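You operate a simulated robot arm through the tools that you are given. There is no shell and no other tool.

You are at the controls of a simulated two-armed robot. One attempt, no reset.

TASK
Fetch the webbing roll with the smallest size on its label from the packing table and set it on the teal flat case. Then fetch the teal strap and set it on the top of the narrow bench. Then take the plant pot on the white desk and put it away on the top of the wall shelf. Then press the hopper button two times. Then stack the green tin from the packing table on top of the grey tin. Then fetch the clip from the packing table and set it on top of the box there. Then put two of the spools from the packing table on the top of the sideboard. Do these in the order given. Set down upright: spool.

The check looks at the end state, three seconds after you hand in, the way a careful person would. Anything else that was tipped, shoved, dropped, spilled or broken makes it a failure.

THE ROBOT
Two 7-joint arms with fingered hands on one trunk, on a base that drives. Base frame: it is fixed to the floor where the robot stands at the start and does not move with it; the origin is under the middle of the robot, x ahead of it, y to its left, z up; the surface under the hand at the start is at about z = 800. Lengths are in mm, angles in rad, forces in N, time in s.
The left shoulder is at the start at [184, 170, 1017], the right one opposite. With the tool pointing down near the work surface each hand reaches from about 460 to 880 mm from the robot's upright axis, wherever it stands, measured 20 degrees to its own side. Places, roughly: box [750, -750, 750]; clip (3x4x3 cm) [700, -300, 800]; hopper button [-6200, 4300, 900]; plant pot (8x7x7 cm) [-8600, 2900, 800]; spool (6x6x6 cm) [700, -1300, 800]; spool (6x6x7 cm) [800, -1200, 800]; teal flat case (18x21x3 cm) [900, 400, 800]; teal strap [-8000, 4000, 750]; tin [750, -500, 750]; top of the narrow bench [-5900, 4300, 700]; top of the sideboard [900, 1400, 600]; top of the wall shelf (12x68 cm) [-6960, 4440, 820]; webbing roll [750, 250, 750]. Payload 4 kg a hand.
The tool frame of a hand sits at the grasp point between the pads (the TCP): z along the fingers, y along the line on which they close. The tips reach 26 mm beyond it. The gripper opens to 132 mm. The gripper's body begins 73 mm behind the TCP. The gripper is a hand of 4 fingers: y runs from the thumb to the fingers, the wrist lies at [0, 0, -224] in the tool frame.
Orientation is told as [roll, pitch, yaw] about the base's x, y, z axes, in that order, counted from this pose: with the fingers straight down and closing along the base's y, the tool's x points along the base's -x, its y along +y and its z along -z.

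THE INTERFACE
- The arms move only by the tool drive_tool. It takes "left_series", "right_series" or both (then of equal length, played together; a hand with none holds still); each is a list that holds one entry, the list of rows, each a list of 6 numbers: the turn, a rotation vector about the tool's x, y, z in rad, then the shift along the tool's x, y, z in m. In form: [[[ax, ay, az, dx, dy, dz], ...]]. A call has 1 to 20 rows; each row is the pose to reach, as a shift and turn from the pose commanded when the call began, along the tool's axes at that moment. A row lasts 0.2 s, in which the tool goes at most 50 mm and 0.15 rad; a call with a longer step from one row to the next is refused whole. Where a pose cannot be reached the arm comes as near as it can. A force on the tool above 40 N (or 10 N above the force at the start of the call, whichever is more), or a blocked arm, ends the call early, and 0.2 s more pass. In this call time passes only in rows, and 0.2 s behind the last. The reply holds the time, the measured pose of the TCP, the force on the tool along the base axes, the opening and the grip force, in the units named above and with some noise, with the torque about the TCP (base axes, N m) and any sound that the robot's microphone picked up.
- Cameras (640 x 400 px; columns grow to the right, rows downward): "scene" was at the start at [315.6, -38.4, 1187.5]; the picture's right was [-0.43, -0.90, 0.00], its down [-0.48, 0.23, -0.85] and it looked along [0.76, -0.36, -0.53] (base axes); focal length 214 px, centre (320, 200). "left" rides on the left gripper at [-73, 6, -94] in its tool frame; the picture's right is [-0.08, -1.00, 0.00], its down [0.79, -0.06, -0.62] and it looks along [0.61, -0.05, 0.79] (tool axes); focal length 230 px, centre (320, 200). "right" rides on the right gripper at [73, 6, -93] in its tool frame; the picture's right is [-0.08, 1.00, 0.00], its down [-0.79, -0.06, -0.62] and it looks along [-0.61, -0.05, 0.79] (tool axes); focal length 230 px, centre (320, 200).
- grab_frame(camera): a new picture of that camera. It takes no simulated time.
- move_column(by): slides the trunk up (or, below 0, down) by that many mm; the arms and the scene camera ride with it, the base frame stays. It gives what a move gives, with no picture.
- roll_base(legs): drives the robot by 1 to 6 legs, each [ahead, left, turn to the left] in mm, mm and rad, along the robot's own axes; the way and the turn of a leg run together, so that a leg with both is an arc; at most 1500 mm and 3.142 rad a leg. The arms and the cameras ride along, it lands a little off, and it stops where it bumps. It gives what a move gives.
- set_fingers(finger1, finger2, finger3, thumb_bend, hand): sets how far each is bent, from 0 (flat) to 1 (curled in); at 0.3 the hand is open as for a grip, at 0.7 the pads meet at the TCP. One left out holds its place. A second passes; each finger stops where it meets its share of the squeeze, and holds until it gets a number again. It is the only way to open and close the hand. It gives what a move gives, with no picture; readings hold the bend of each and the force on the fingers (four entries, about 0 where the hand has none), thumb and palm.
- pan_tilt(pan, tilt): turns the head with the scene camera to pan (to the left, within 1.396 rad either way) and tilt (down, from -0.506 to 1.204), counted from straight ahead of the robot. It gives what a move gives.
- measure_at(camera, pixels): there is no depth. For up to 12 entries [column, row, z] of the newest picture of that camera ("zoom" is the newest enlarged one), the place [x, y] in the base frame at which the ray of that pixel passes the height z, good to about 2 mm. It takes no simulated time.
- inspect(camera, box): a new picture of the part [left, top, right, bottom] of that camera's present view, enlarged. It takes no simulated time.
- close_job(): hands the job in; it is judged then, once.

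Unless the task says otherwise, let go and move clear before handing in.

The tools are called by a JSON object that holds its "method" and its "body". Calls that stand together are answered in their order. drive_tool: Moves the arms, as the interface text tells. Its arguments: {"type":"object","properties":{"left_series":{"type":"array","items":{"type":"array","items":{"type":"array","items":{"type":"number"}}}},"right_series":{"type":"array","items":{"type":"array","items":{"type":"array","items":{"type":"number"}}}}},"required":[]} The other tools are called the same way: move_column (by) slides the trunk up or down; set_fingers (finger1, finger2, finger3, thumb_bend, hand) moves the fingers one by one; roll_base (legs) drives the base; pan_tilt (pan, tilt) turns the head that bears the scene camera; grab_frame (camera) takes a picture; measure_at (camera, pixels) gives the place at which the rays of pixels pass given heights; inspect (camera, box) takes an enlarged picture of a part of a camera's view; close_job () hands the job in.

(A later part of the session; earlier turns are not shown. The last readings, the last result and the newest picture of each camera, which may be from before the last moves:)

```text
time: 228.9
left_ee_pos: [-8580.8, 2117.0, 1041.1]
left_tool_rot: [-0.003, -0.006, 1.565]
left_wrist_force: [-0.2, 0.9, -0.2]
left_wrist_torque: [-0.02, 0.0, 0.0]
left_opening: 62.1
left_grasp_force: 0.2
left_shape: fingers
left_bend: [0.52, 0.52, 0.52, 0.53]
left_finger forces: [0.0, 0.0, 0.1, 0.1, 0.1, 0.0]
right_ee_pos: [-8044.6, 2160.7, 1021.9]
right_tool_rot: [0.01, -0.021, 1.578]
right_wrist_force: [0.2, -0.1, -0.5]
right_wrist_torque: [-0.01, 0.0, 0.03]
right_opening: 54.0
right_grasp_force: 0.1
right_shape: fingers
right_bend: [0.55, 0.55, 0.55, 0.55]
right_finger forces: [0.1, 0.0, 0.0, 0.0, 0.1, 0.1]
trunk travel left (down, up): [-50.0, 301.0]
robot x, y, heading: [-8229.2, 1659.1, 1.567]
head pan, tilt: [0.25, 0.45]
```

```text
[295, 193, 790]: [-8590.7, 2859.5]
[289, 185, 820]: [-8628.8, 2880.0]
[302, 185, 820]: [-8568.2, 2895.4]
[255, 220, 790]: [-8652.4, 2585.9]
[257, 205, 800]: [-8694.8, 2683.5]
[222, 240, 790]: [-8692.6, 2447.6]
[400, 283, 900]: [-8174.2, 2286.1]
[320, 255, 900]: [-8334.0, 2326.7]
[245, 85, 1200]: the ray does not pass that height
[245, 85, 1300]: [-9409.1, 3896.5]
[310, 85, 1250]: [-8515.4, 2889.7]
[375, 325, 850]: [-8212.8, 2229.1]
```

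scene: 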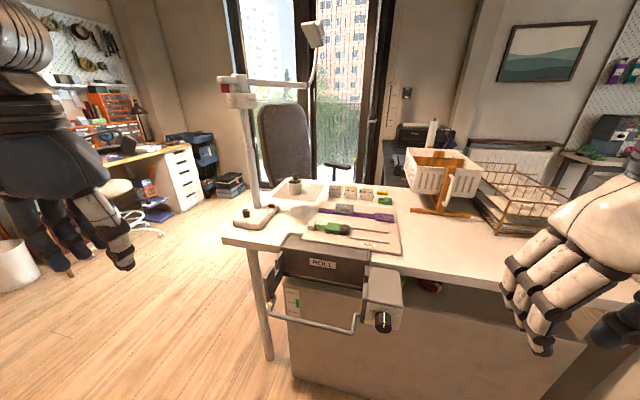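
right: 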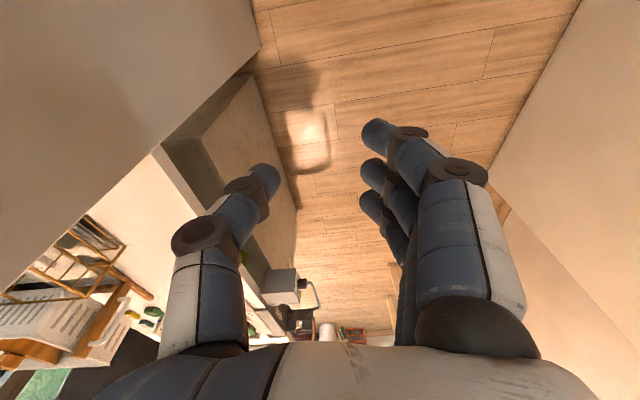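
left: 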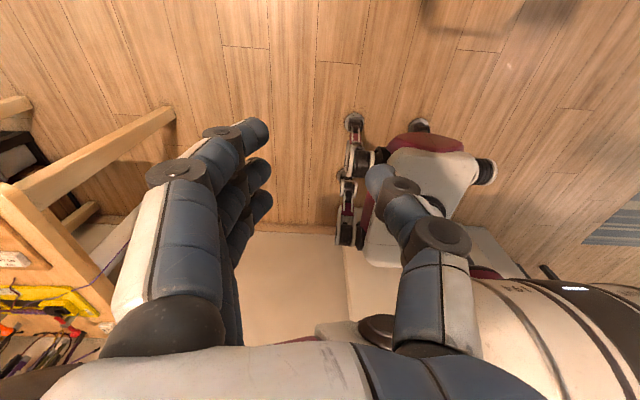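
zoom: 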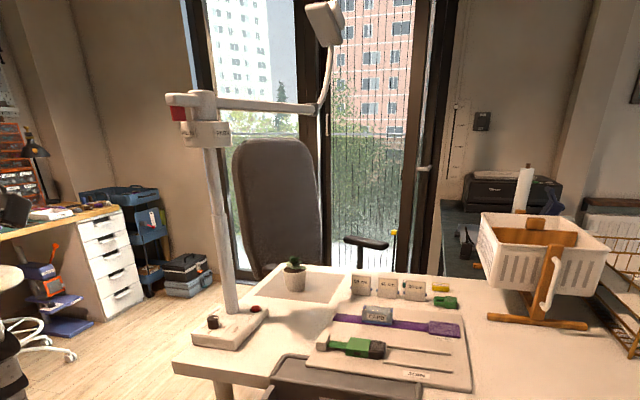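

I'll measure the desk leg and lamp details, then slide further left to (−8750, …) so the right arm can come in beside the lamp pole.

{"method": "measure_at", "body": {"camera": "scene", "pixels": [[268, 358, 0], [290, 375, 0], [257, 206, 815], [259, 207, 800], [234, 226, 800], [272, 208, 800]]}}

{"method": "roll_base", "body": {"legs": [[0, 520, 0.01]]}}

{"method": "move_column", "body": {"by": 180}}

{"method": "pan_tilt", "body": {"pan": -0.1, "tilt": 0.5}}

{"method": "grab_frame", "body": {"camera": "scene"}}

```text
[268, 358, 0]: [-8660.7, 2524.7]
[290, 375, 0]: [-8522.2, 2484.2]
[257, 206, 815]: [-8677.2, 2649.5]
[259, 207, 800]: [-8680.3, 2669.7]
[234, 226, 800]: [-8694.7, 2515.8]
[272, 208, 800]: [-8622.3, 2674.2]
```

```text
time: 233.9
left_ee_pos: [-9101.8, 2115.2, 1040.9]
left_tool_rot: [-0.003, -0.006, 1.572]
left_wrist_force: [0.4, 0.5, 0.2]
left_wrist_torque: [0.01, 0.02, 0.03]
left_opening: 62.4
left_grasp_force: 0.1
left_shape: fingers
left_bend: [0.52, 0.52, 0.52, 0.53]
left_finger forces: [0.0, 0.0, 0.0, 0.1, 0.0, 0.0]
right_ee_pos: [-8568.2, 2164.5, 1022.0]
right_tool_rot: [0.012, -0.02, 1.586]
right_wrist_force: [0.5, -0.4, 0.0]
right_wrist_torque: [0.0, -0.01, 0.02]
right_opening: 53.9
right_grasp_force: 0.0
right_shape: fingers
right_bend: [0.55, 0.55, 0.55, 0.55]
right_finger forces: [0.0, 0.0, 0.0, 0.0, 0.0, 0.0]
trunk travel left (down, up): [-50.0, 301.0]
robot x, y, heading: [-8747.8, 1660.0, 1.571]
head pan, tilt: [0.25, 0.45]
```

```text
time: 235.9
left_ee_pos: [-9102.9, 2116.8, 1219.7]
left_tool_rot: [-0.004, -0.006, 1.573]
left_wrist_force: [0.1, 1.0, 0.5]
left_wrist_torque: [-0.02, 0.0, 0.02]
left_opening: 62.3
left_grasp_force: 0.1
left_shape: fingers
left_bend: [0.52, 0.52, 0.52, 0.53]
left_finger forces: [0.0, 0.0, 0.0, 0.0, 0.1, 0.0]
right_ee_pos: [-8567.6, 2166.0, 1201.2]
right_tool_rot: [0.012, -0.019, 1.585]
right_wrist_force: [-1.0, 0.3, -0.1]
right_wrist_torque: [-0.01, 0.0, 0.0]
right_opening: 54.1
right_grasp_force: 0.1
right_shape: fingers
right_bend: [0.55, 0.55, 0.55, 0.55]
right_finger forces: [0.1, 0.0, 0.1, 0.1, 0.1, 0.0]
trunk travel left (down, up): [-230.0, 121.0]
robot x, y, heading: [-8745.3, 1661.0, 1.575]
head pan, tilt: [0.25, 0.45]
```

```text
time: 236.8
left_ee_pos: [-9102.8, 2115.2, 1221.9]
left_tool_rot: [-0.004, -0.007, 1.572]
left_wrist_force: [-0.4, -0.6, -0.2]
left_wrist_torque: [0.02, -0.02, 0.01]
left_opening: 61.9
left_grasp_force: 0.1
left_shape: fingers
left_bend: [0.52, 0.52, 0.52, 0.53]
left_finger forces: [0.1, 0.0, 0.0, 0.1, 0.0, 0.0]
right_ee_pos: [-8568.1, 2165.0, 1202.8]
right_tool_rot: [0.01, -0.021, 1.586]
right_wrist_force: [0.5, -0.5, -0.1]
right_wrist_torque: [0.02, 0.02, 0.0]
right_opening: 54.4
right_grasp_force: 0.0
right_shape: fingers
right_bend: [0.55, 0.55, 0.55, 0.55]
right_finger forces: [0.0, 0.0, 0.0, 0.0, 0.1, 0.0]
trunk travel left (down, up): [-230.0, 121.0]
robot x, y, heading: [-8744.5, 1659.4, 1.574]
head pan, tilt: [-0.099, 0.499]
```

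```text
taken
```

scene: 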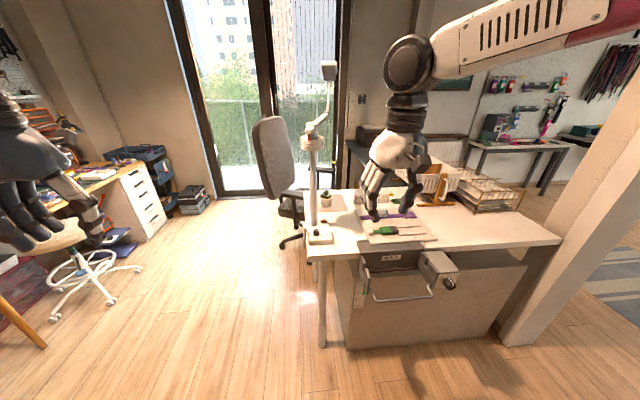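

The lamp bar runs at z≈1240 from the pole (−8690, 2670) toward +y, so the hand must go in below it. I'll open the right hand, lower it to TCP z≈930, then creep forward.

{"method": "set_fingers", "body": {"hand": "right", "finger1": 0.32, "finger2": 0.32, "finger3": 0.32, "thumb_bend": 0.32}}

{"method": "drive_tool", "body": {"right_series": [[[0, 0, 0, 0, 0, 0.045], [0, 0, 0, 0, 0, 0.09], [0, 0, 0, 0, 0, 0.135], [0, 0, 0, 0, 0, 0.18], [0, 0, 0, 0, 0, 0.225], [0, 0, 0, 0, 0, 0.27]]]}}

{"method": "roll_base", "body": {"legs": [[330, 0, 0]]}}

{"method": "grab_frame", "body": {"camera": "scene"}}

{"method": "grab_frame", "body": {"camera": "right"}}

```text
time: 237.8
left_ee_pos: [-9103.2, 2115.7, 1220.9]
left_tool_rot: [-0.004, -0.008, 1.574]
left_wrist_force: [-0.9, -0.1, -0.9]
left_wrist_torque: [-0.01, -0.04, 0.01]
left_opening: 62.1
left_grasp_force: 0.1
left_shape: fingers
left_bend: [0.52, 0.52, 0.52, 0.53]
left_finger forces: [0.0, 0.1, 0.0, 0.0, 0.1, 0.1]
right_ee_pos: [-8566.6, 2163.7, 1201.3]
right_tool_rot: [0.011, -0.021, 1.587]
right_wrist_force: [0.6, 1.0, -0.4]
right_wrist_torque: [-0.03, -0.03, 0.03]
right_opening: 129.3
right_grasp_force: 0.1
right_shape: fingers
right_bend: [0.32, 0.32, 0.32, 0.32]
right_finger forces: [0.0, 0.0, 0.0, 0.1, 0.1, 0.0]
trunk travel left (down, up): [-230.0, 121.0]
robot x, y, heading: [-8748.8, 1659.5, 1.569]
head pan, tilt: [-0.099, 0.499]
```

```text
time: 239.2
left_ee_pos: [-9102.4, 2116.0, 1220.7]
left_tool_rot: [-0.004, -0.007, 1.572]
left_wrist_force: [1.0, -0.4, 0.2]
left_wrist_torque: [-0.02, 0.01, 0.0]
left_opening: 61.9
left_grasp_force: 0.1
left_shape: fingers
left_bend: [0.52, 0.52, 0.52, 0.53]
left_finger forces: [0.1, 0.1, 0.0, 0.0, 0.0, 0.1]
right_ee_pos: [-8569.3, 2168.3, 930.5]
right_tool_rot: [0.01, -0.022, 1.587]
right_wrist_force: [0.3, 0.2, -0.4]
right_wrist_torque: [0.01, -0.05, -0.02]
right_opening: 129.6
right_grasp_force: 0.1
right_shape: fingers
right_bend: [0.32, 0.32, 0.32, 0.32]
right_finger forces: [0.1, 0.0, 0.0, 0.1, 0.0, 0.0]
trunk travel left (down, up): [-230.0, 121.0]
robot x, y, heading: [-8746.5, 1659.1, 1.574]
head pan, tilt: [-0.099, 0.499]
```

```text
time: 241.4
left_ee_pos: [-9103.6, 2451.0, 1221.5]
left_tool_rot: [-0.005, -0.009, 1.572]
left_wrist_force: [-0.5, 0.2, -0.7]
left_wrist_torque: [-0.02, 0.02, 0.0]
left_opening: 62.2
left_grasp_force: 0.0
left_shape: fingers
left_bend: [0.52, 0.52, 0.52, 0.53]
left_finger forces: [0.0, 0.0, 0.1, 0.0, 0.0, 0.1]
right_ee_pos: [-8569.7, 2503.2, 932.5]
right_tool_rot: [0.009, -0.02, 1.586]
right_wrist_force: [0.1, -0.2, -0.6]
right_wrist_torque: [0.02, 0.02, 0.0]
right_opening: 129.1
right_grasp_force: 0.1
right_shape: fingers
right_bend: [0.32, 0.32, 0.32, 0.32]
right_finger forces: [0.1, 0.0, 0.0, 0.0, 0.0, 0.1]
trunk travel left (down, up): [-230.0, 121.0]
robot x, y, heading: [-8744.4, 1994.8, 1.572]
head pan, tilt: [-0.099, 0.499]
```

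```text
taken
```

scene: 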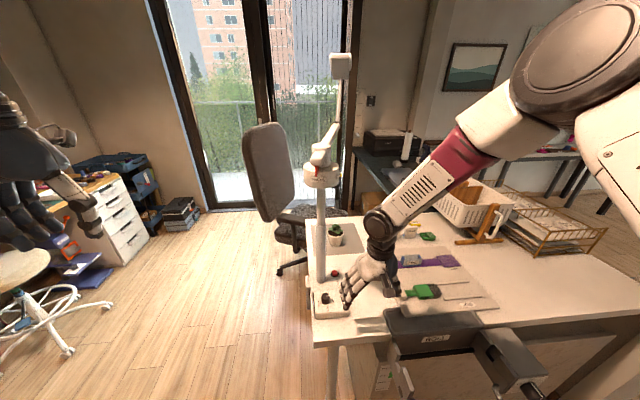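

```text
taken
```

right: 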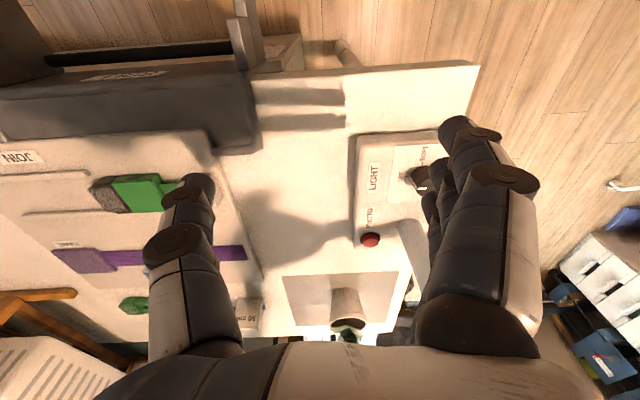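

The right camera shows the pot at (346, 308), the lamp base with dial and red button at (370, 240). I'll measure the pot from both views.

{"method": "inspect", "body": {"camera": "right", "box": [260, 200, 440, 350]}}

{"method": "measure_at", "body": {"camera": "right", "pixels": [[345, 290, 795], [331, 305, 810], [362, 305, 810], [346, 330, 860], [370, 240, 820], [355, 137, 810], [325, 275, 795], [410, 272, 795]]}}

{"method": "inspect", "body": {"camera": "scene", "box": [290, 200, 430, 330]}}

{"method": "measure_at", "body": {"camera": "scene", "pixels": [[336, 246, 795], [329, 238, 825], [343, 238, 825], [336, 228, 860], [320, 280, 800], [334, 273, 815], [318, 178, 1240], [335, 125, 1250]]}}

```text
2.67 times, centred on (350, 275) of right
```

zoom: 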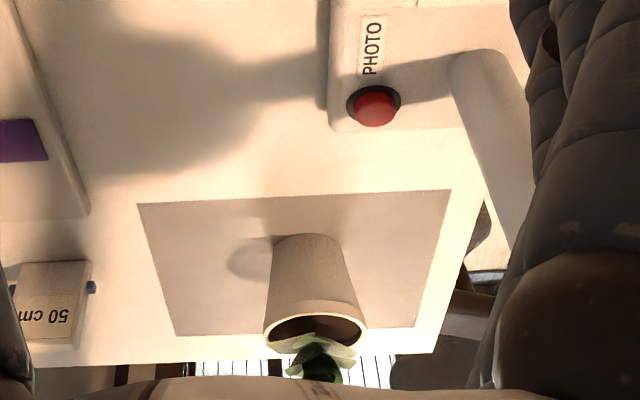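

```text
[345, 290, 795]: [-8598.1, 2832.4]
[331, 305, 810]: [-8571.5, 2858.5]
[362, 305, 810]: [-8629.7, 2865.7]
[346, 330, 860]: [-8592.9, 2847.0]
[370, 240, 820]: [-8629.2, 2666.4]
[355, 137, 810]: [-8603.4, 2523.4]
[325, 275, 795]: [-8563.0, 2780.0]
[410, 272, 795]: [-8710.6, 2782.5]
```

```text
3.08 times, centred on (360, 265) of scene
```

zoom: 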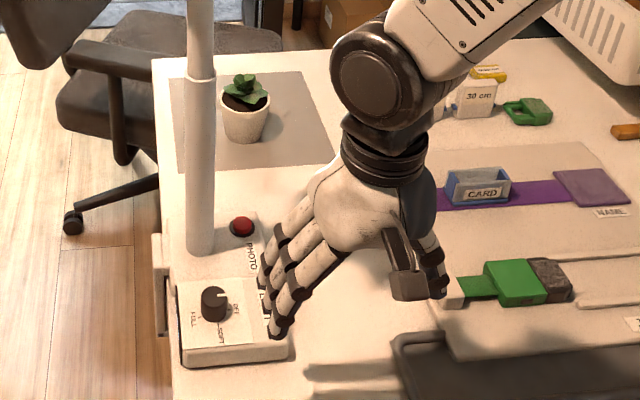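

```text
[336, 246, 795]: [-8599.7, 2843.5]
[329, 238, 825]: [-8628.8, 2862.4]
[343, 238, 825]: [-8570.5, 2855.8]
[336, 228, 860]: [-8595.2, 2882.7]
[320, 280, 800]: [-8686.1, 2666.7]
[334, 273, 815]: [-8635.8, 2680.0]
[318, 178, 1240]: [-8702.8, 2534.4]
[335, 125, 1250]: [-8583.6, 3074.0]
```

{"method": "measure_at", "body": {"camera": "scene", "pixels": [[336, 232, 840], [336, 232, 870], [327.8, 232, 855], [343.8, 232, 855], [336, 246.5, 780], [336, 246.5, 800]]}}

{"method": "measure_at", "body": {"camera": "right", "pixels": [[348, 324.5, 840], [348, 324.5, 870], [328.6, 324, 855], [367.6, 324, 855], [345, 288, 780], [345, 288, 800]]}}

```text
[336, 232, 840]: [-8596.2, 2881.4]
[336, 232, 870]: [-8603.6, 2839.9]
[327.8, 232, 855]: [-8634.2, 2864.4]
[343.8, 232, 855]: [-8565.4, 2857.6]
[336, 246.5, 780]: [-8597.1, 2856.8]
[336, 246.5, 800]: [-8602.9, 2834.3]
```

```text
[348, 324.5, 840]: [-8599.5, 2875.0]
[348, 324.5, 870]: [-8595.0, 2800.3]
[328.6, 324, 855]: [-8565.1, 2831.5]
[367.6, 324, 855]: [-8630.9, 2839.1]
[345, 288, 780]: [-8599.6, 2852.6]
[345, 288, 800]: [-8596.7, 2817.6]
```

Pot centre ≈(−8597, 2888), rim 66 mm at z≈834, desk z≈775. I'll narrow the hand slightly, shift it 25 mm away from the pole and drive forward 190 mm.

{"method": "set_fingers", "body": {"hand": "right", "finger1": 0.36, "finger2": 0.36, "finger3": 0.36, "thumb_bend": 0.36}}

{"method": "drive_tool", "body": {"right_series": [[[0, 0, 0, 0, -0.025, 0]]]}}

{"method": "roll_base", "body": {"legs": [[190, 0, 0]]}}

{"method": "grab_frame", "body": {"camera": "scene"}}

{"method": "grab_frame", "body": {"camera": "right"}}

```text
time: 242.4
left_ee_pos: [-9104.4, 2449.8, 1220.7]
left_tool_rot: [-0.004, -0.007, 1.573]
left_wrist_force: [-0.5, 0.9, -0.2]
left_wrist_torque: [0.02, -0.04, -0.02]
left_opening: 62.1
left_grasp_force: 0.1
left_shape: fingers
left_bend: [0.52, 0.52, 0.52, 0.53]
left_finger forces: [0.0, 0.0, 0.0, 0.0, 0.1, 0.0]
right_ee_pos: [-8569.5, 2503.5, 932.3]
right_tool_rot: [0.012, -0.021, 1.586]
right_wrist_force: [-0.5, -0.6, -0.2]
right_wrist_torque: [0.01, -0.02, 0.0]
right_opening: 117.5
right_grasp_force: 0.2
right_shape: fingers
right_bend: [0.36, 0.36, 0.36, 0.36]
right_finger forces: [0.1, 0.1, 0.0, 0.1, 0.1, 0.0]
trunk travel left (down, up): [-230.0, 121.0]
robot x, y, heading: [-8747.5, 1993.1, 1.564]
head pan, tilt: [-0.099, 0.499]
```

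```text
time: 242.8
left_ee_pos: [-9102.8, 2449.4, 1221.9]
left_tool_rot: [-0.001, -0.009, 1.572]
left_wrist_force: [0.0, 0.1, -0.3]
left_wrist_torque: [0.0, 0.01, 0.01]
left_opening: 62.0
left_grasp_force: 0.0
left_shape: fingers
left_bend: [0.52, 0.52, 0.52, 0.53]
left_finger forces: [0.0, 0.0, 0.0, 0.0, 0.0, 0.0]
right_ee_pos: [-8544.5, 2503.3, 932.9]
right_tool_rot: [0.011, -0.019, 1.586]
right_wrist_force: [-0.7, 0.1, -0.3]
right_wrist_torque: [0.05, -0.01, 0.01]
right_opening: 117.9
right_grasp_force: 0.1
right_shape: fingers
right_bend: [0.36, 0.36, 0.36, 0.36]
right_finger forces: [0.0, 0.0, 0.1, 0.0, 0.1, 0.0]
trunk travel left (down, up): [-230.0, 121.0]
robot x, y, heading: [-8746.2, 1995.3, 1.574]
head pan, tilt: [-0.099, 0.499]
```

```text
time: 244.3
left_ee_pos: [-9102.2, 2636.1, 1221.1]
left_tool_rot: [-0.003, -0.005, 1.572]
left_wrist_force: [-0.6, 0.1, 0.2]
left_wrist_torque: [-0.03, 0.0, -0.01]
left_opening: 62.3
left_grasp_force: 0.1
left_shape: fingers
left_bend: [0.52, 0.52, 0.52, 0.53]
left_finger forces: [0.1, 0.0, 0.0, 0.0, 0.1, 0.1]
right_ee_pos: [-8545.6, 2687.6, 932.0]
right_tool_rot: [0.011, -0.02, 1.584]
right_wrist_force: [-0.3, -0.6, 0.4]
right_wrist_torque: [-0.05, 0.0, 0.0]
right_opening: 117.9
right_grasp_force: 0.0
right_shape: fingers
right_bend: [0.36, 0.36, 0.36, 0.36]
right_finger forces: [0.0, 0.0, 0.0, 0.1, 0.0, 0.0]
trunk travel left (down, up): [-230.0, 121.0]
robot x, y, heading: [-8747.9, 2177.8, 1.57]
head pan, tilt: [-0.099, 0.499]
```

```text
taken
```

scene: 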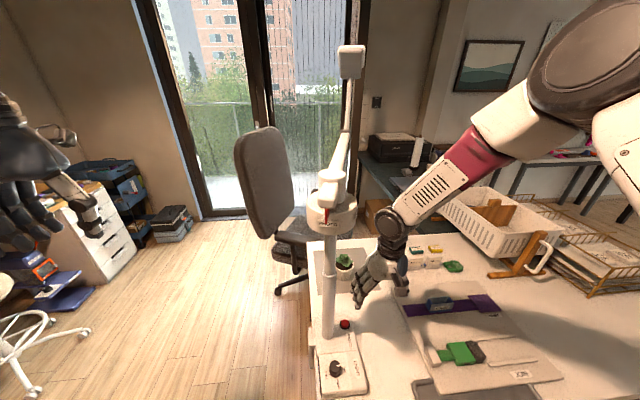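

```text
taken
```

right: 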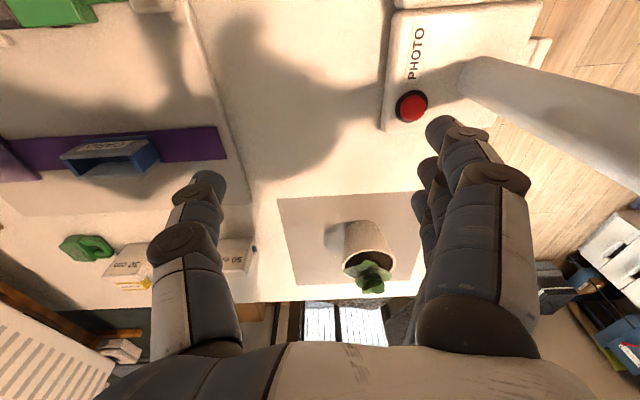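

Clear of the pole. I'll move the arm forward past the pole, then left over the pot at z≈900.

{"method": "drive_tool", "body": {"right_series": [[[0, 0, 0, -0.04, 0, 0.01], [0, 0, 0, -0.08, 0, 0.02], [0, 0, 0, -0.115, 0.005, 0.03], [0, 0, 0, -0.145, 0.02, 0.03], [0, 0, 0, -0.175, 0.037, 0.03], [0, 0, 0, -0.2, 0.051, 0.03]]]}}

{"method": "grab_frame", "body": {"camera": "right"}}

{"method": "grab_frame", "body": {"camera": "scene"}}

```text
time: 245.7
left_ee_pos: [-9103.8, 2635.1, 1221.6]
left_tool_rot: [-0.004, -0.006, 1.571]
left_wrist_force: [0.5, -0.4, 0.5]
left_wrist_torque: [0.0, 0.0, -0.01]
left_opening: 62.2
left_grasp_force: 0.1
left_shape: fingers
left_bend: [0.52, 0.52, 0.52, 0.53]
left_finger forces: [0.0, 0.0, 0.0, 0.1, 0.1, 0.0]
right_ee_pos: [-8600.5, 2884.6, 907.1]
right_tool_rot: [0.009, -0.018, 1.586]
right_wrist_force: [-0.2, 0.0, -0.1]
right_wrist_torque: [-0.01, -0.04, 0.02]
right_opening: 117.9
right_grasp_force: 0.0
right_shape: fingers
right_bend: [0.36, 0.36, 0.36, 0.36]
right_finger forces: [0.0, 0.0, 0.1, 0.0, 0.0, 0.1]
trunk travel left (down, up): [-230.0, 121.0]
robot x, y, heading: [-8747.4, 2178.5, 1.571]
head pan, tilt: [-0.099, 0.499]
```

```text
taken
```

right: 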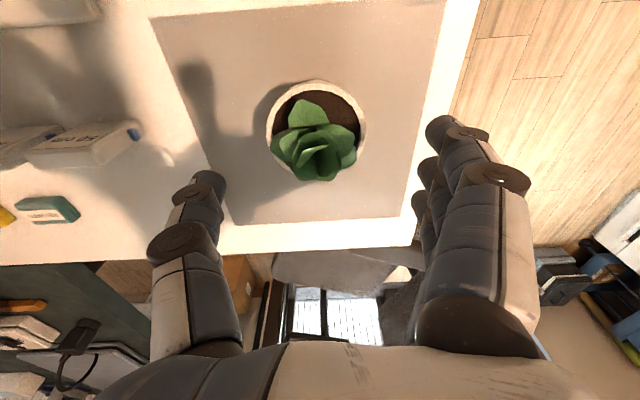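

```text
taken
```

scene: 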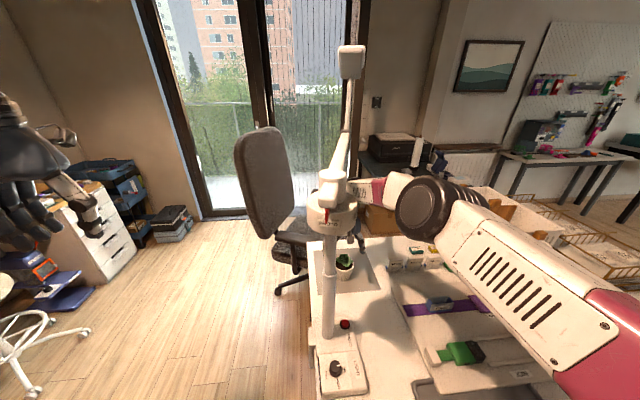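

I'll check the pot's rim against the TCP from this view.

{"method": "measure_at", "body": {"camera": "right", "pixels": [[317, 125, 834], [267, 130, 834], [367, 130, 834], [317, 80, 834], [318, 172, 834], [295, 130, 860]]}}

```text
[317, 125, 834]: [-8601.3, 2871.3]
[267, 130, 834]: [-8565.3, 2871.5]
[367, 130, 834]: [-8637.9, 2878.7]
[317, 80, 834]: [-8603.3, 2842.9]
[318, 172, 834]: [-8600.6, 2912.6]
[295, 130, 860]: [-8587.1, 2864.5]
```

The rim centre is at about (−8601, 2880), right under the TCP. I'll descend to z≈822.

{"method": "drive_tool", "body": {"right_series": [[[0, 0, 0, 0.003, 0, 0.025], [0, 0, 0, 0.003, 0, 0.05], [0, 0, 0, 0.003, 0, 0.07], [0, 0, 0, 0.003, 0, 0.085]]]}}

{"method": "grab_frame", "body": {"camera": "right"}}

```text
time: 246.7
left_ee_pos: [-9102.4, 2635.2, 1221.8]
left_tool_rot: [-0.004, -0.009, 1.573]
left_wrist_force: [-0.1, 0.0, 0.3]
left_wrist_torque: [-0.02, -0.01, 0.02]
left_opening: 62.3
left_grasp_force: 0.1
left_shape: fingers
left_bend: [0.52, 0.52, 0.52, 0.53]
left_finger forces: [0.0, 0.0, 0.0, 0.1, 0.0, 0.0]
right_ee_pos: [-8598.5, 2880.8, 823.5]
right_tool_rot: [0.012, -0.02, 1.585]
right_wrist_force: [-0.6, 0.3, 0.4]
right_wrist_torque: [0.02, 0.03, 0.01]
right_opening: 117.8
right_grasp_force: 0.0
right_shape: fingers
right_bend: [0.36, 0.36, 0.36, 0.36]
right_finger forces: [0.0, 0.0, 0.0, 0.0, 0.1, 0.0]
right hand out of reach, approached as far as the arm can: row 4
trunk travel left (down, up): [-230.0, 121.0]
robot x, y, heading: [-8747.7, 2180.8, 1.576]
head pan, tilt: [-0.099, 0.499]
```

```text
taken
```

right: 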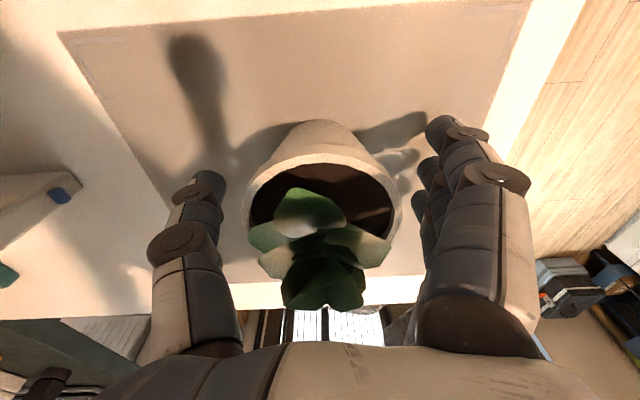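

The pot sits between thumb and fingers, well centred. I'll close gently.

{"method": "set_fingers", "body": {"hand": "right", "finger1": 0.6, "finger2": 0.6, "finger3": 0.6, "thumb_bend": 0.6}}

{"method": "grab_frame", "body": {"camera": "right"}}

```text
time: 247.7
left_ee_pos: [-9104.5, 2635.9, 1220.8]
left_tool_rot: [-0.003, -0.006, 1.572]
left_wrist_force: [0.9, 0.5, 0.2]
left_wrist_torque: [0.02, -0.01, -0.01]
left_opening: 62.1
left_grasp_force: 0.0
left_shape: fingers
left_bend: [0.52, 0.52, 0.52, 0.53]
left_finger forces: [0.1, 0.0, 0.1, 0.0, 0.0, 0.0]
right_ee_pos: [-8600.2, 2880.8, 823.7]
right_tool_rot: [0.01, -0.021, 1.584]
right_wrist_force: [0.0, 0.3, -0.8]
right_wrist_torque: [0.01, 0.04, 0.04]
right_opening: 56.9
right_grasp_force: 10.3
right_shape: fingers
right_bend: [0.56, 0.52, 0.57, 0.56]
right_finger forces: [2.9, 5.6, 1.8, 0.0, 10.0, 0.0]
trunk travel left (down, up): [-230.0, 121.0]
robot x, y, heading: [-8748.1, 2179.8, 1.573]
head pan, tilt: [-0.099, 0.499]
```

```text
taken
```

right: 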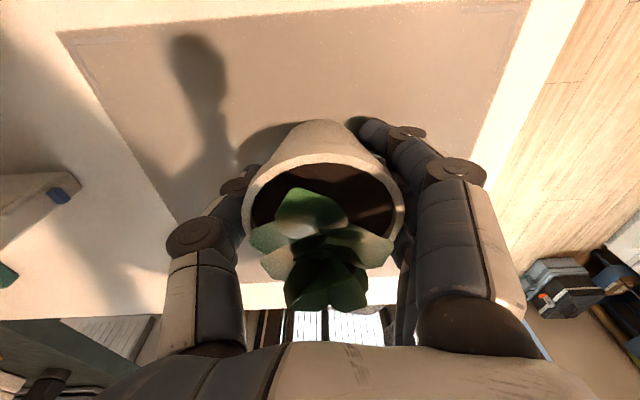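

Gripped with 10 N. I'll lift 60 mm (staying below the lamp bar).

{"method": "drive_tool", "body": {"right_series": [[[0, 0, 0, 0, 0, -0.01], [0, 0, 0, 0, 0, -0.025], [0, 0, 0, 0, 0, -0.045], [0, 0, 0, 0, 0, -0.065]]]}}

{"method": "grab_frame", "body": {"camera": "right"}}

{"method": "grab_frame", "body": {"camera": "scene"}}

```text
time: 248.7
left_ee_pos: [-9104.0, 2633.8, 1220.8]
left_tool_rot: [-0.004, -0.008, 1.573]
left_wrist_force: [-0.8, 0.2, -0.1]
left_wrist_torque: [0.01, 0.02, 0.04]
left_opening: 61.9
left_grasp_force: 0.0
left_shape: fingers
left_bend: [0.52, 0.52, 0.52, 0.53]
left_finger forces: [0.1, 0.0, 0.0, 0.0, 0.0, 0.1]
right_ee_pos: [-8598.7, 2880.0, 887.9]
right_tool_rot: [0.009, -0.019, 1.584]
right_wrist_force: [0.0, -0.6, -2.3]
right_wrist_torque: [0.0, -0.01, 0.0]
right_opening: 56.6
right_grasp_force: 10.1
right_shape: fingers
right_bend: [0.56, 0.52, 0.57, 0.56]
right_finger forces: [3.0, 5.5, 1.7, 0.0, 9.9, 0.0]
trunk travel left (down, up): [-230.0, 121.0]
robot x, y, heading: [-8751.6, 2177.5, 1.572]
head pan, tilt: [-0.099, 0.499]
```

```text
taken
```

right: 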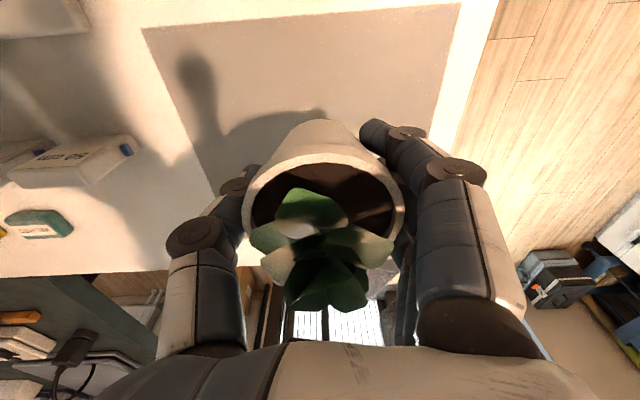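

```text
taken
```

scene: 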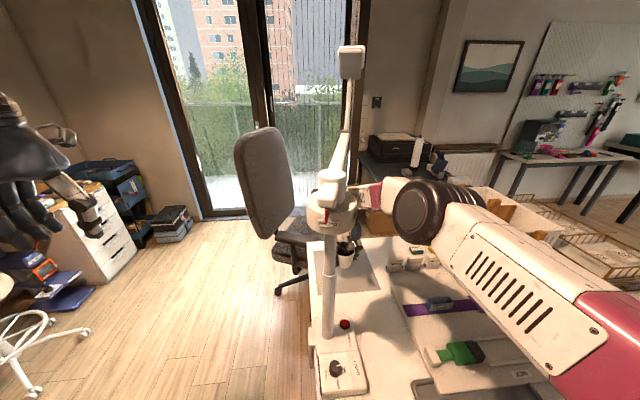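

Pot held (2.3 N). I'll reverse the path: right and back past the pole, rising a bit once clear of the bar.

{"method": "drive_tool", "body": {"right_series": [[[0, 0, 0, 0.025, -0.014, 0], [0, 0, 0, 0.055, -0.031, 0], [0, 0, 0, 0.085, -0.048, 0], [0, 0, 0, 0.12, -0.056, -0.01], [0, 0, 0, 0.155, -0.058, -0.03], [0, 0, 0, 0.19, -0.058, -0.06], [0, 0, 0, 0.2, -0.058, -0.09]]]}}

{"method": "grab_frame", "body": {"camera": "right"}}

{"method": "grab_frame", "body": {"camera": "scene"}}

```text
time: 250.3
left_ee_pos: [-9103.8, 2635.0, 1221.2]
left_tool_rot: [-0.003, -0.007, 1.571]
left_wrist_force: [-0.8, 0.1, -0.3]
left_wrist_torque: [-0.02, -0.02, 0.0]
left_opening: 62.0
left_grasp_force: 0.1
left_shape: fingers
left_bend: [0.52, 0.52, 0.52, 0.53]
left_finger forces: [0.1, 0.0, 0.1, 0.0, 0.0, 0.0]
right_ee_pos: [-8534.3, 2680.8, 976.1]
right_tool_rot: [0.01, -0.021, 1.585]
right_wrist_force: [-0.5, -1.0, -2.5]
right_wrist_torque: [0.04, -0.01, -0.01]
right_opening: 56.3
right_grasp_force: 10.1
right_shape: fingers
right_bend: [0.56, 0.52, 0.57, 0.56]
right_finger forces: [2.9, 5.5, 2.0, 0.0, 9.9, 0.1]
trunk travel left (down, up): [-230.0, 121.0]
robot x, y, heading: [-8747.1, 2181.1, 1.573]
head pan, tilt: [-0.099, 0.499]
```

```text
taken
```

right: 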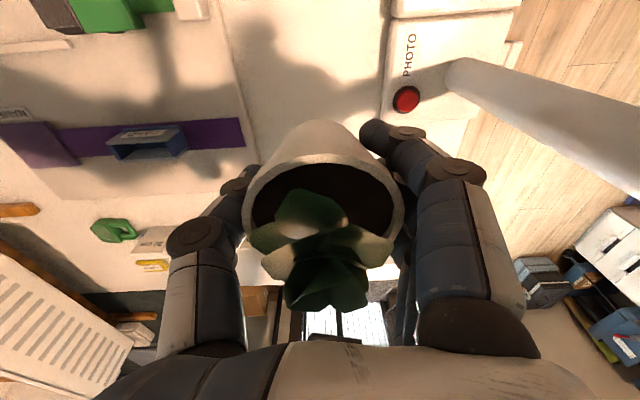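

```text
taken
```

scene: 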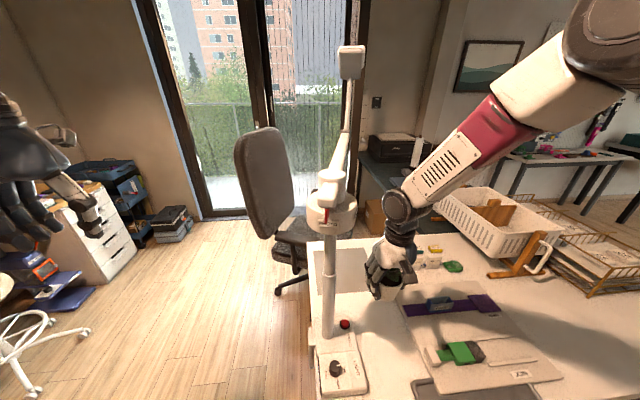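

Clear. I'll back out and slide right through the doorway.

{"method": "roll_base", "body": {"legs": [[-520, 0, 0], [0, -1100, 0], [0, -1000, 0]]}}

{"method": "pan_tilt", "body": {"pan": 0.0, "tilt": 0.4}}

{"method": "grab_frame", "body": {"camera": "scene"}}

```text
time: 271.3
left_ee_pos: [-7044.0, 2143.2, 1221.5]
left_tool_rot: [-0.003, -0.006, 1.6]
left_wrist_force: [0.2, -1.0, 0.3]
left_wrist_torque: [0.0, 0.01, 0.01]
left_opening: 62.4
left_grasp_force: 0.1
left_shape: fingers
left_bend: [0.52, 0.52, 0.52, 0.53]
left_finger forces: [0.0, 0.0, 0.0, 0.1, 0.0, 0.1]
right_ee_pos: [-6479.2, 2207.6, 973.8]
right_tool_rot: [0.01, -0.022, 1.615]
right_wrist_force: [-0.3, 0.0, -1.6]
right_wrist_torque: [0.0, 0.01, 0.02]
right_opening: 56.4
right_grasp_force: 9.5
right_shape: fingers
right_bend: [0.56, 0.52, 0.57, 0.56]
right_finger forces: [2.9, 5.5, 2.0, 0.1, 9.8, 0.0]
trunk travel left (down, up): [-230.0, 121.0]
robot x, y, heading: [-6676.0, 1699.4, 1.596]
head pan, tilt: [-0.099, 0.499]
```

```text
time: 272.0
left_ee_pos: [-7044.8, 2144.4, 1221.9]
left_tool_rot: [-0.004, -0.009, 1.6]
left_wrist_force: [-0.4, 0.0, 0.4]
left_wrist_torque: [-0.03, 0.01, 0.01]
left_opening: 62.1
left_grasp_force: 0.1
left_shape: fingers
left_bend: [0.52, 0.52, 0.52, 0.53]
left_finger forces: [0.0, 0.1, 0.0, 0.1, 0.1, 0.1]
right_ee_pos: [-6477.0, 2206.5, 973.4]
right_tool_rot: [0.009, -0.02, 1.615]
right_wrist_force: [0.7, -0.2, -2.0]
right_wrist_torque: [0.0, 0.03, -0.01]
right_opening: 56.3
right_grasp_force: 10.1
right_shape: fingers
right_bend: [0.56, 0.52, 0.57, 0.56]
right_finger forces: [2.9, 5.5, 2.1, 0.1, 9.7, 0.0]
trunk travel left (down, up): [-230.0, 121.0]
robot x, y, heading: [-6677.6, 1698.1, 1.599]
head pan, tilt: [0.0, 0.4]
```

```text
taken
```

scene: 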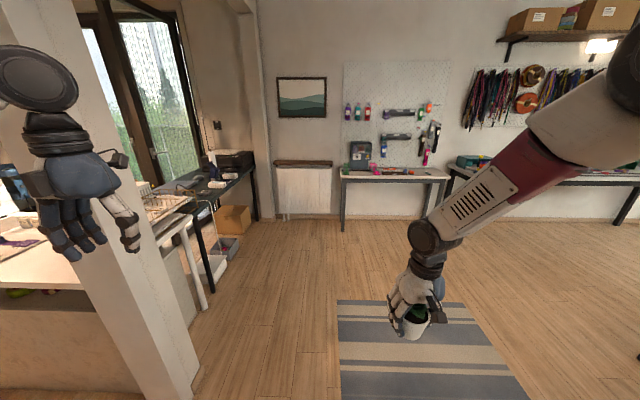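

Through the doorway. I'll straighten up, drive ahead to y≈3450 and look at the wall shelf above the radiator.

{"method": "roll_base", "body": {"legs": [[0, 0, -0.028], [1200, 0, 0], [550, 0, 0], [0, 280, 0]]}}

{"method": "pan_tilt", "body": {"pan": 0.0, "tilt": 0.5}}

{"method": "grab_frame", "body": {"camera": "scene"}}

```text
time: 283.9
left_ee_pos: [-7320.2, 3922.7, 1221.7]
left_tool_rot: [-0.004, -0.007, 1.571]
left_wrist_force: [0.3, -0.1, 0.5]
left_wrist_torque: [-0.01, -0.01, -0.01]
left_opening: 62.2
left_grasp_force: 0.1
left_shape: fingers
left_bend: [0.52, 0.52, 0.52, 0.53]
left_finger forces: [0.0, 0.0, 0.0, 0.0, 0.1, 0.0]
right_ee_pos: [-6752.3, 3968.5, 973.9]
right_tool_rot: [0.01, -0.022, 1.586]
right_wrist_force: [-0.5, -0.7, -1.2]
right_wrist_torque: [0.0, 0.01, -0.01]
right_opening: 56.4
right_grasp_force: 10.1
right_shape: fingers
right_bend: [0.56, 0.52, 0.57, 0.56]
right_finger forces: [2.9, 5.5, 2.0, 0.1, 9.8, 0.1]
trunk travel left (down, up): [-230.0, 121.0]
robot x, y, heading: [-6962.9, 3466.1, 1.574]
head pan, tilt: [0.0, 0.4]
```

```text
time: 284.6
left_ee_pos: [-7320.1, 3921.6, 1221.8]
left_tool_rot: [-0.004, -0.008, 1.572]
left_wrist_force: [0.1, -0.4, 1.5]
left_wrist_torque: [0.02, 0.03, 0.02]
left_opening: 62.1
left_grasp_force: 0.0
left_shape: fingers
left_bend: [0.52, 0.52, 0.52, 0.53]
left_finger forces: [0.0, 0.0, 0.1, 0.0, 0.0, 0.0]
right_ee_pos: [-6751.6, 3969.8, 975.4]
right_tool_rot: [0.01, -0.019, 1.586]
right_wrist_force: [0.2, 0.1, -1.5]
right_wrist_torque: [-0.02, -0.03, 0.01]
right_opening: 56.5
right_grasp_force: 10.4
right_shape: fingers
right_bend: [0.56, 0.52, 0.57, 0.56]
right_finger forces: [2.9, 5.5, 2.0, 0.1, 9.8, 0.0]
trunk travel left (down, up): [-230.0, 121.0]
robot x, y, heading: [-6962.2, 3468.3, 1.568]
head pan, tilt: [0.0, 0.499]
```

```text
taken
```

scene: 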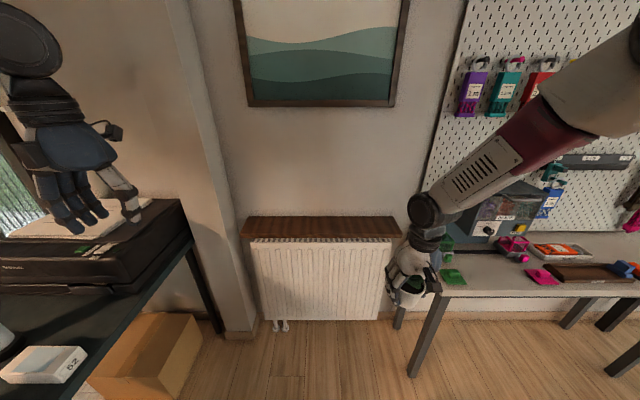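

The shelf is empty, at px (241–400, 216–240). I'll measure it and take the left hand's view for triangulation.

{"method": "measure_at", "body": {"camera": "scene", "pixels": [[241, 235, 820], [401, 235, 820], [247, 217, 820], [396, 217, 820], [241, 235, 860], [401, 235, 860], [247, 217, 860], [396, 217, 860]]}}

{"method": "grab_frame", "body": {"camera": "left"}}

{"method": "grab_frame", "body": {"camera": "right"}}

{"method": "inspect", "body": {"camera": "scene", "box": [220, 200, 420, 260]}}

```text
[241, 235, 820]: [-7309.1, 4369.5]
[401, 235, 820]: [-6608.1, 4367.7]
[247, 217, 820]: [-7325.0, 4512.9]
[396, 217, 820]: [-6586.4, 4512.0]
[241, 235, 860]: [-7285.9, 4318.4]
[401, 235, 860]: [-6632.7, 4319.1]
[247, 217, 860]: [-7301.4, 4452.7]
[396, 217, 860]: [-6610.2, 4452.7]
```

```text
taken
```

left: 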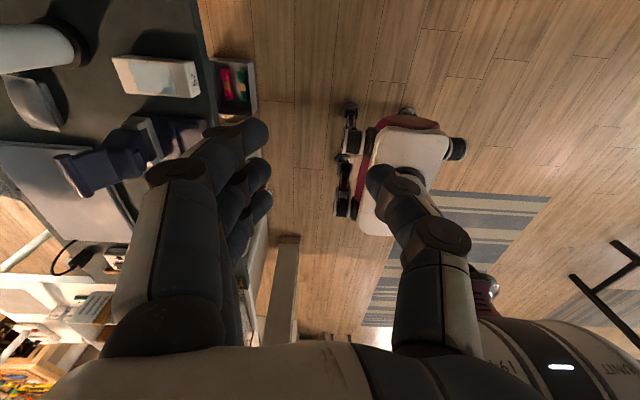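

```text
taken
```

right: 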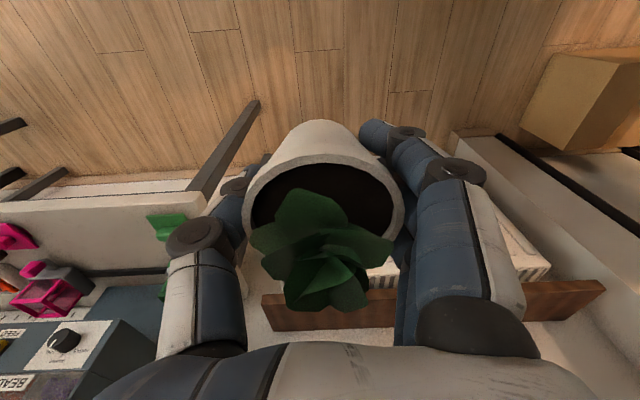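

```text
3.20 times, centred on (320, 230) of scene
```

zoom: 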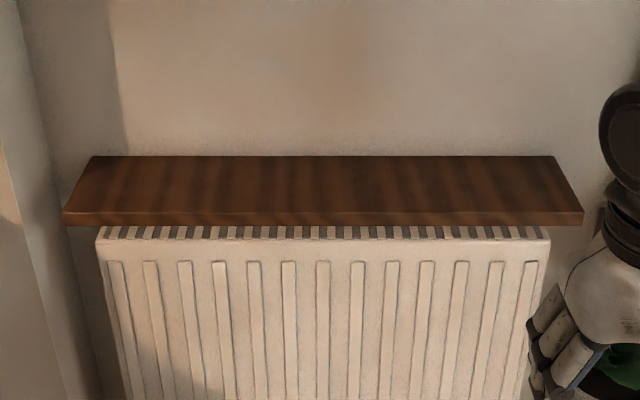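

{"method": "measure_at", "body": {"camera": "zoom", "pixels": [[64, 213, 820], [583, 213, 820], [93, 156, 820], [549, 156, 820], [64, 213, 850], [583, 213, 850], [93, 156, 850], [549, 156, 850]]}}

{"method": "measure_at", "body": {"camera": "right", "pixels": [[262, 298, 820], [606, 283, 820], [262, 298, 850], [606, 283, 850], [270, 331, 820], [580, 320, 820]]}}

```text
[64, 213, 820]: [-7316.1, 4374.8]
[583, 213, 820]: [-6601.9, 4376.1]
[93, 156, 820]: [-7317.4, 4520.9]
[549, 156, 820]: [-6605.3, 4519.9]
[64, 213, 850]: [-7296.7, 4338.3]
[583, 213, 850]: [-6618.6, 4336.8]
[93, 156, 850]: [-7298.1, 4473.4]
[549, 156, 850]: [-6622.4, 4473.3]
```

```text
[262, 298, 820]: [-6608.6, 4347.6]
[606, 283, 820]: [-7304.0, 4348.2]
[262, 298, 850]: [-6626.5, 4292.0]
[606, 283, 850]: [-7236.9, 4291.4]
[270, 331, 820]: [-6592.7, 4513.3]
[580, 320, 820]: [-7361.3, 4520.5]
```

{"method": "inspect", "body": {"camera": "right", "box": [500, 240, 640, 350]}}

{"method": "inspect", "body": {"camera": "scene", "box": [370, 200, 420, 250]}}

```text
3.64 times, centred on (570, 295) of right
```

zoom: 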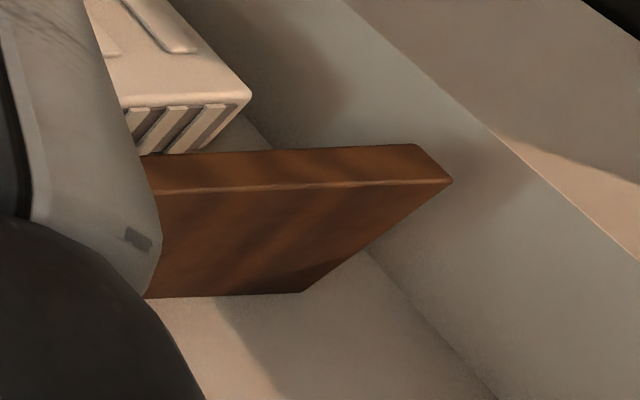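

```text
8.00 times, centred on (395, 225) of scene
```

zoom: 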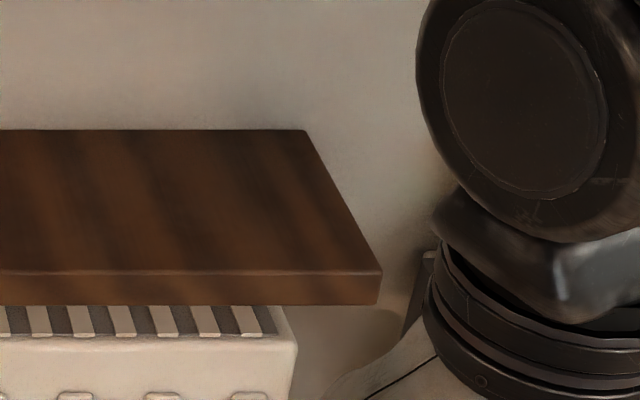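

{"method": "measure_at", "body": {"camera": "right", "pixels": [[606.2, 290.3, 810], [606.2, 290.3, 830], [606.2, 290.3, 850], [565.1, 320.3, 810], [565.1, 320.3, 830], [565.1, 320.3, 850]]}}

{"method": "measure_at", "body": {"camera": "scene", "pixels": [[240, 234, 810], [240, 234, 830], [240, 234, 850], [249, 216.3, 810], [249, 216.3, 830], [249, 216.3, 850], [402.7, 234, 830], [392.9, 216.3, 830]]}}

```text
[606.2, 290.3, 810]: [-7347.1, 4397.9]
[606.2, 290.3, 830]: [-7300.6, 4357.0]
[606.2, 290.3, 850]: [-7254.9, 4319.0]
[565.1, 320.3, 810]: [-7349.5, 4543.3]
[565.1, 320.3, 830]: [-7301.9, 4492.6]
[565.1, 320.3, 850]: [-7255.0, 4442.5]
```

```text
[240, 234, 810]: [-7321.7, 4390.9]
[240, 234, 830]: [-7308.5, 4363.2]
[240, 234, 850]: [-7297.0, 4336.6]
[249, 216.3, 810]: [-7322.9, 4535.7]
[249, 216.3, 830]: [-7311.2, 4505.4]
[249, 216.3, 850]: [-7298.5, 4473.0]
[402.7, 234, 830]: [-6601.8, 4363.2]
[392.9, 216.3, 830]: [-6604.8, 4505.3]
```

Shelf top z≈823, y 4374–4513, x −7300…−6620, empty. I'll drive closer, then reach to (−6900, 4430).

{"method": "roll_base", "body": {"legs": [[225, 15, 0]]}}

{"method": "grab_frame", "body": {"camera": "scene"}}

```text
time: 286.3
left_ee_pos: [-7334.2, 4150.5, 1221.1]
left_tool_rot: [-0.005, -0.008, 1.572]
left_wrist_force: [-0.5, -1.3, -0.2]
left_wrist_torque: [-0.02, 0.02, -0.01]
left_opening: 62.2
left_grasp_force: 0.1
left_shape: fingers
left_bend: [0.52, 0.52, 0.52, 0.53]
left_finger forces: [0.1, 0.1, 0.0, 0.0, 0.0, 0.1]
right_ee_pos: [-6765.7, 4196.4, 973.4]
right_tool_rot: [0.012, -0.018, 1.583]
right_wrist_force: [0.7, 0.7, -2.2]
right_wrist_torque: [0.01, -0.03, -0.01]
right_opening: 56.2
right_grasp_force: 10.0
right_shape: fingers
right_bend: [0.56, 0.52, 0.57, 0.56]
right_finger forces: [2.9, 5.6, 2.0, 0.0, 9.8, 0.0]
trunk travel left (down, up): [-230.0, 121.0]
robot x, y, heading: [-6977.5, 3696.6, 1.567]
head pan, tilt: [0.0, 0.499]
```

```text
taken
```

scene: 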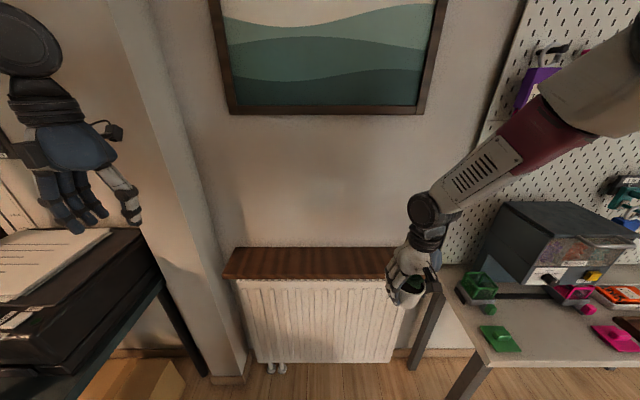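

I'll reach over the shelf now.

{"method": "drive_tool", "body": {"right_series": [[[0, 0, 0, -0.0337, 0.0187, 0], [0, 0, 0, -0.0673, 0.0374, 0], [0, 0, 0, -0.101, 0.0561, 0.01], [0, 0, 0, -0.1346, 0.0749, 0.02], [0, 0, 0, -0.1683, 0.0936, 0.03], [0, 0, 0, -0.2019, 0.1123, 0.045], [0, 0, 0, -0.2356, 0.131, 0.058]]]}}

{"method": "grab_frame", "body": {"camera": "scene"}}

{"method": "grab_frame", "body": {"camera": "right"}}

```text
time: 287.9
left_ee_pos: [-7334.0, 4149.0, 1221.8]
left_tool_rot: [-0.005, -0.007, 1.57]
left_wrist_force: [0.0, -0.2, -0.1]
left_wrist_torque: [0.03, 0.02, -0.01]
left_opening: 62.0
left_grasp_force: 0.1
left_shape: fingers
left_bend: [0.52, 0.52, 0.52, 0.53]
left_finger forces: [0.0, 0.0, 0.0, 0.1, 0.0, 0.0]
right_ee_pos: [-6893.1, 4402.1, 932.4]
right_tool_rot: [0.011, -0.019, 1.584]
right_wrist_force: [0.9, -0.2, -1.2]
right_wrist_torque: [0.01, 0.0, 0.02]
right_opening: 56.2
right_grasp_force: 10.2
right_shape: fingers
right_bend: [0.56, 0.52, 0.57, 0.56]
right_finger forces: [2.8, 5.6, 2.2, 0.1, 9.8, 0.0]
right hand out of reach, approached as far as the arm can: row 7
trunk travel left (down, up): [-230.0, 121.0]
robot x, y, heading: [-6978.8, 3695.5, 1.568]
head pan, tilt: [0.0, 0.499]
```

```text
taken
```

scene: 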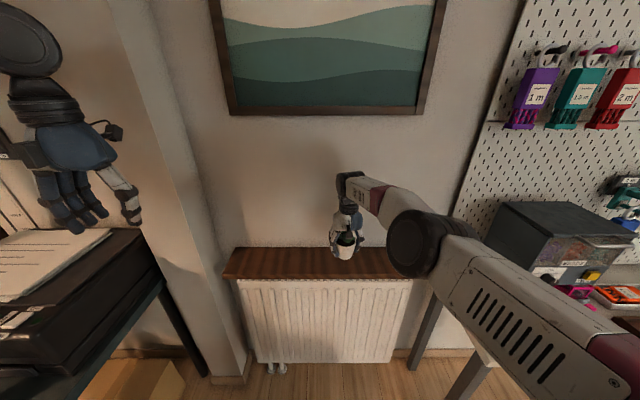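

```text
taken
```

right: 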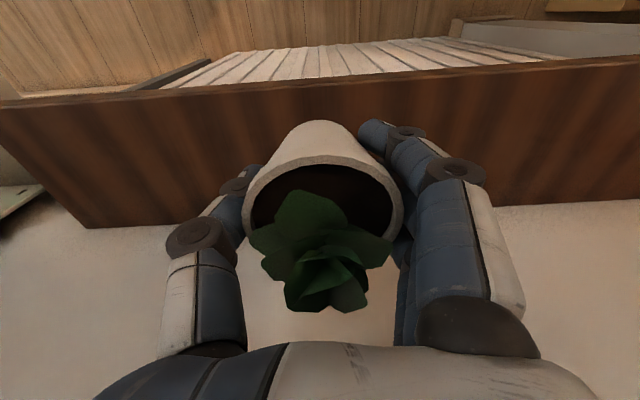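

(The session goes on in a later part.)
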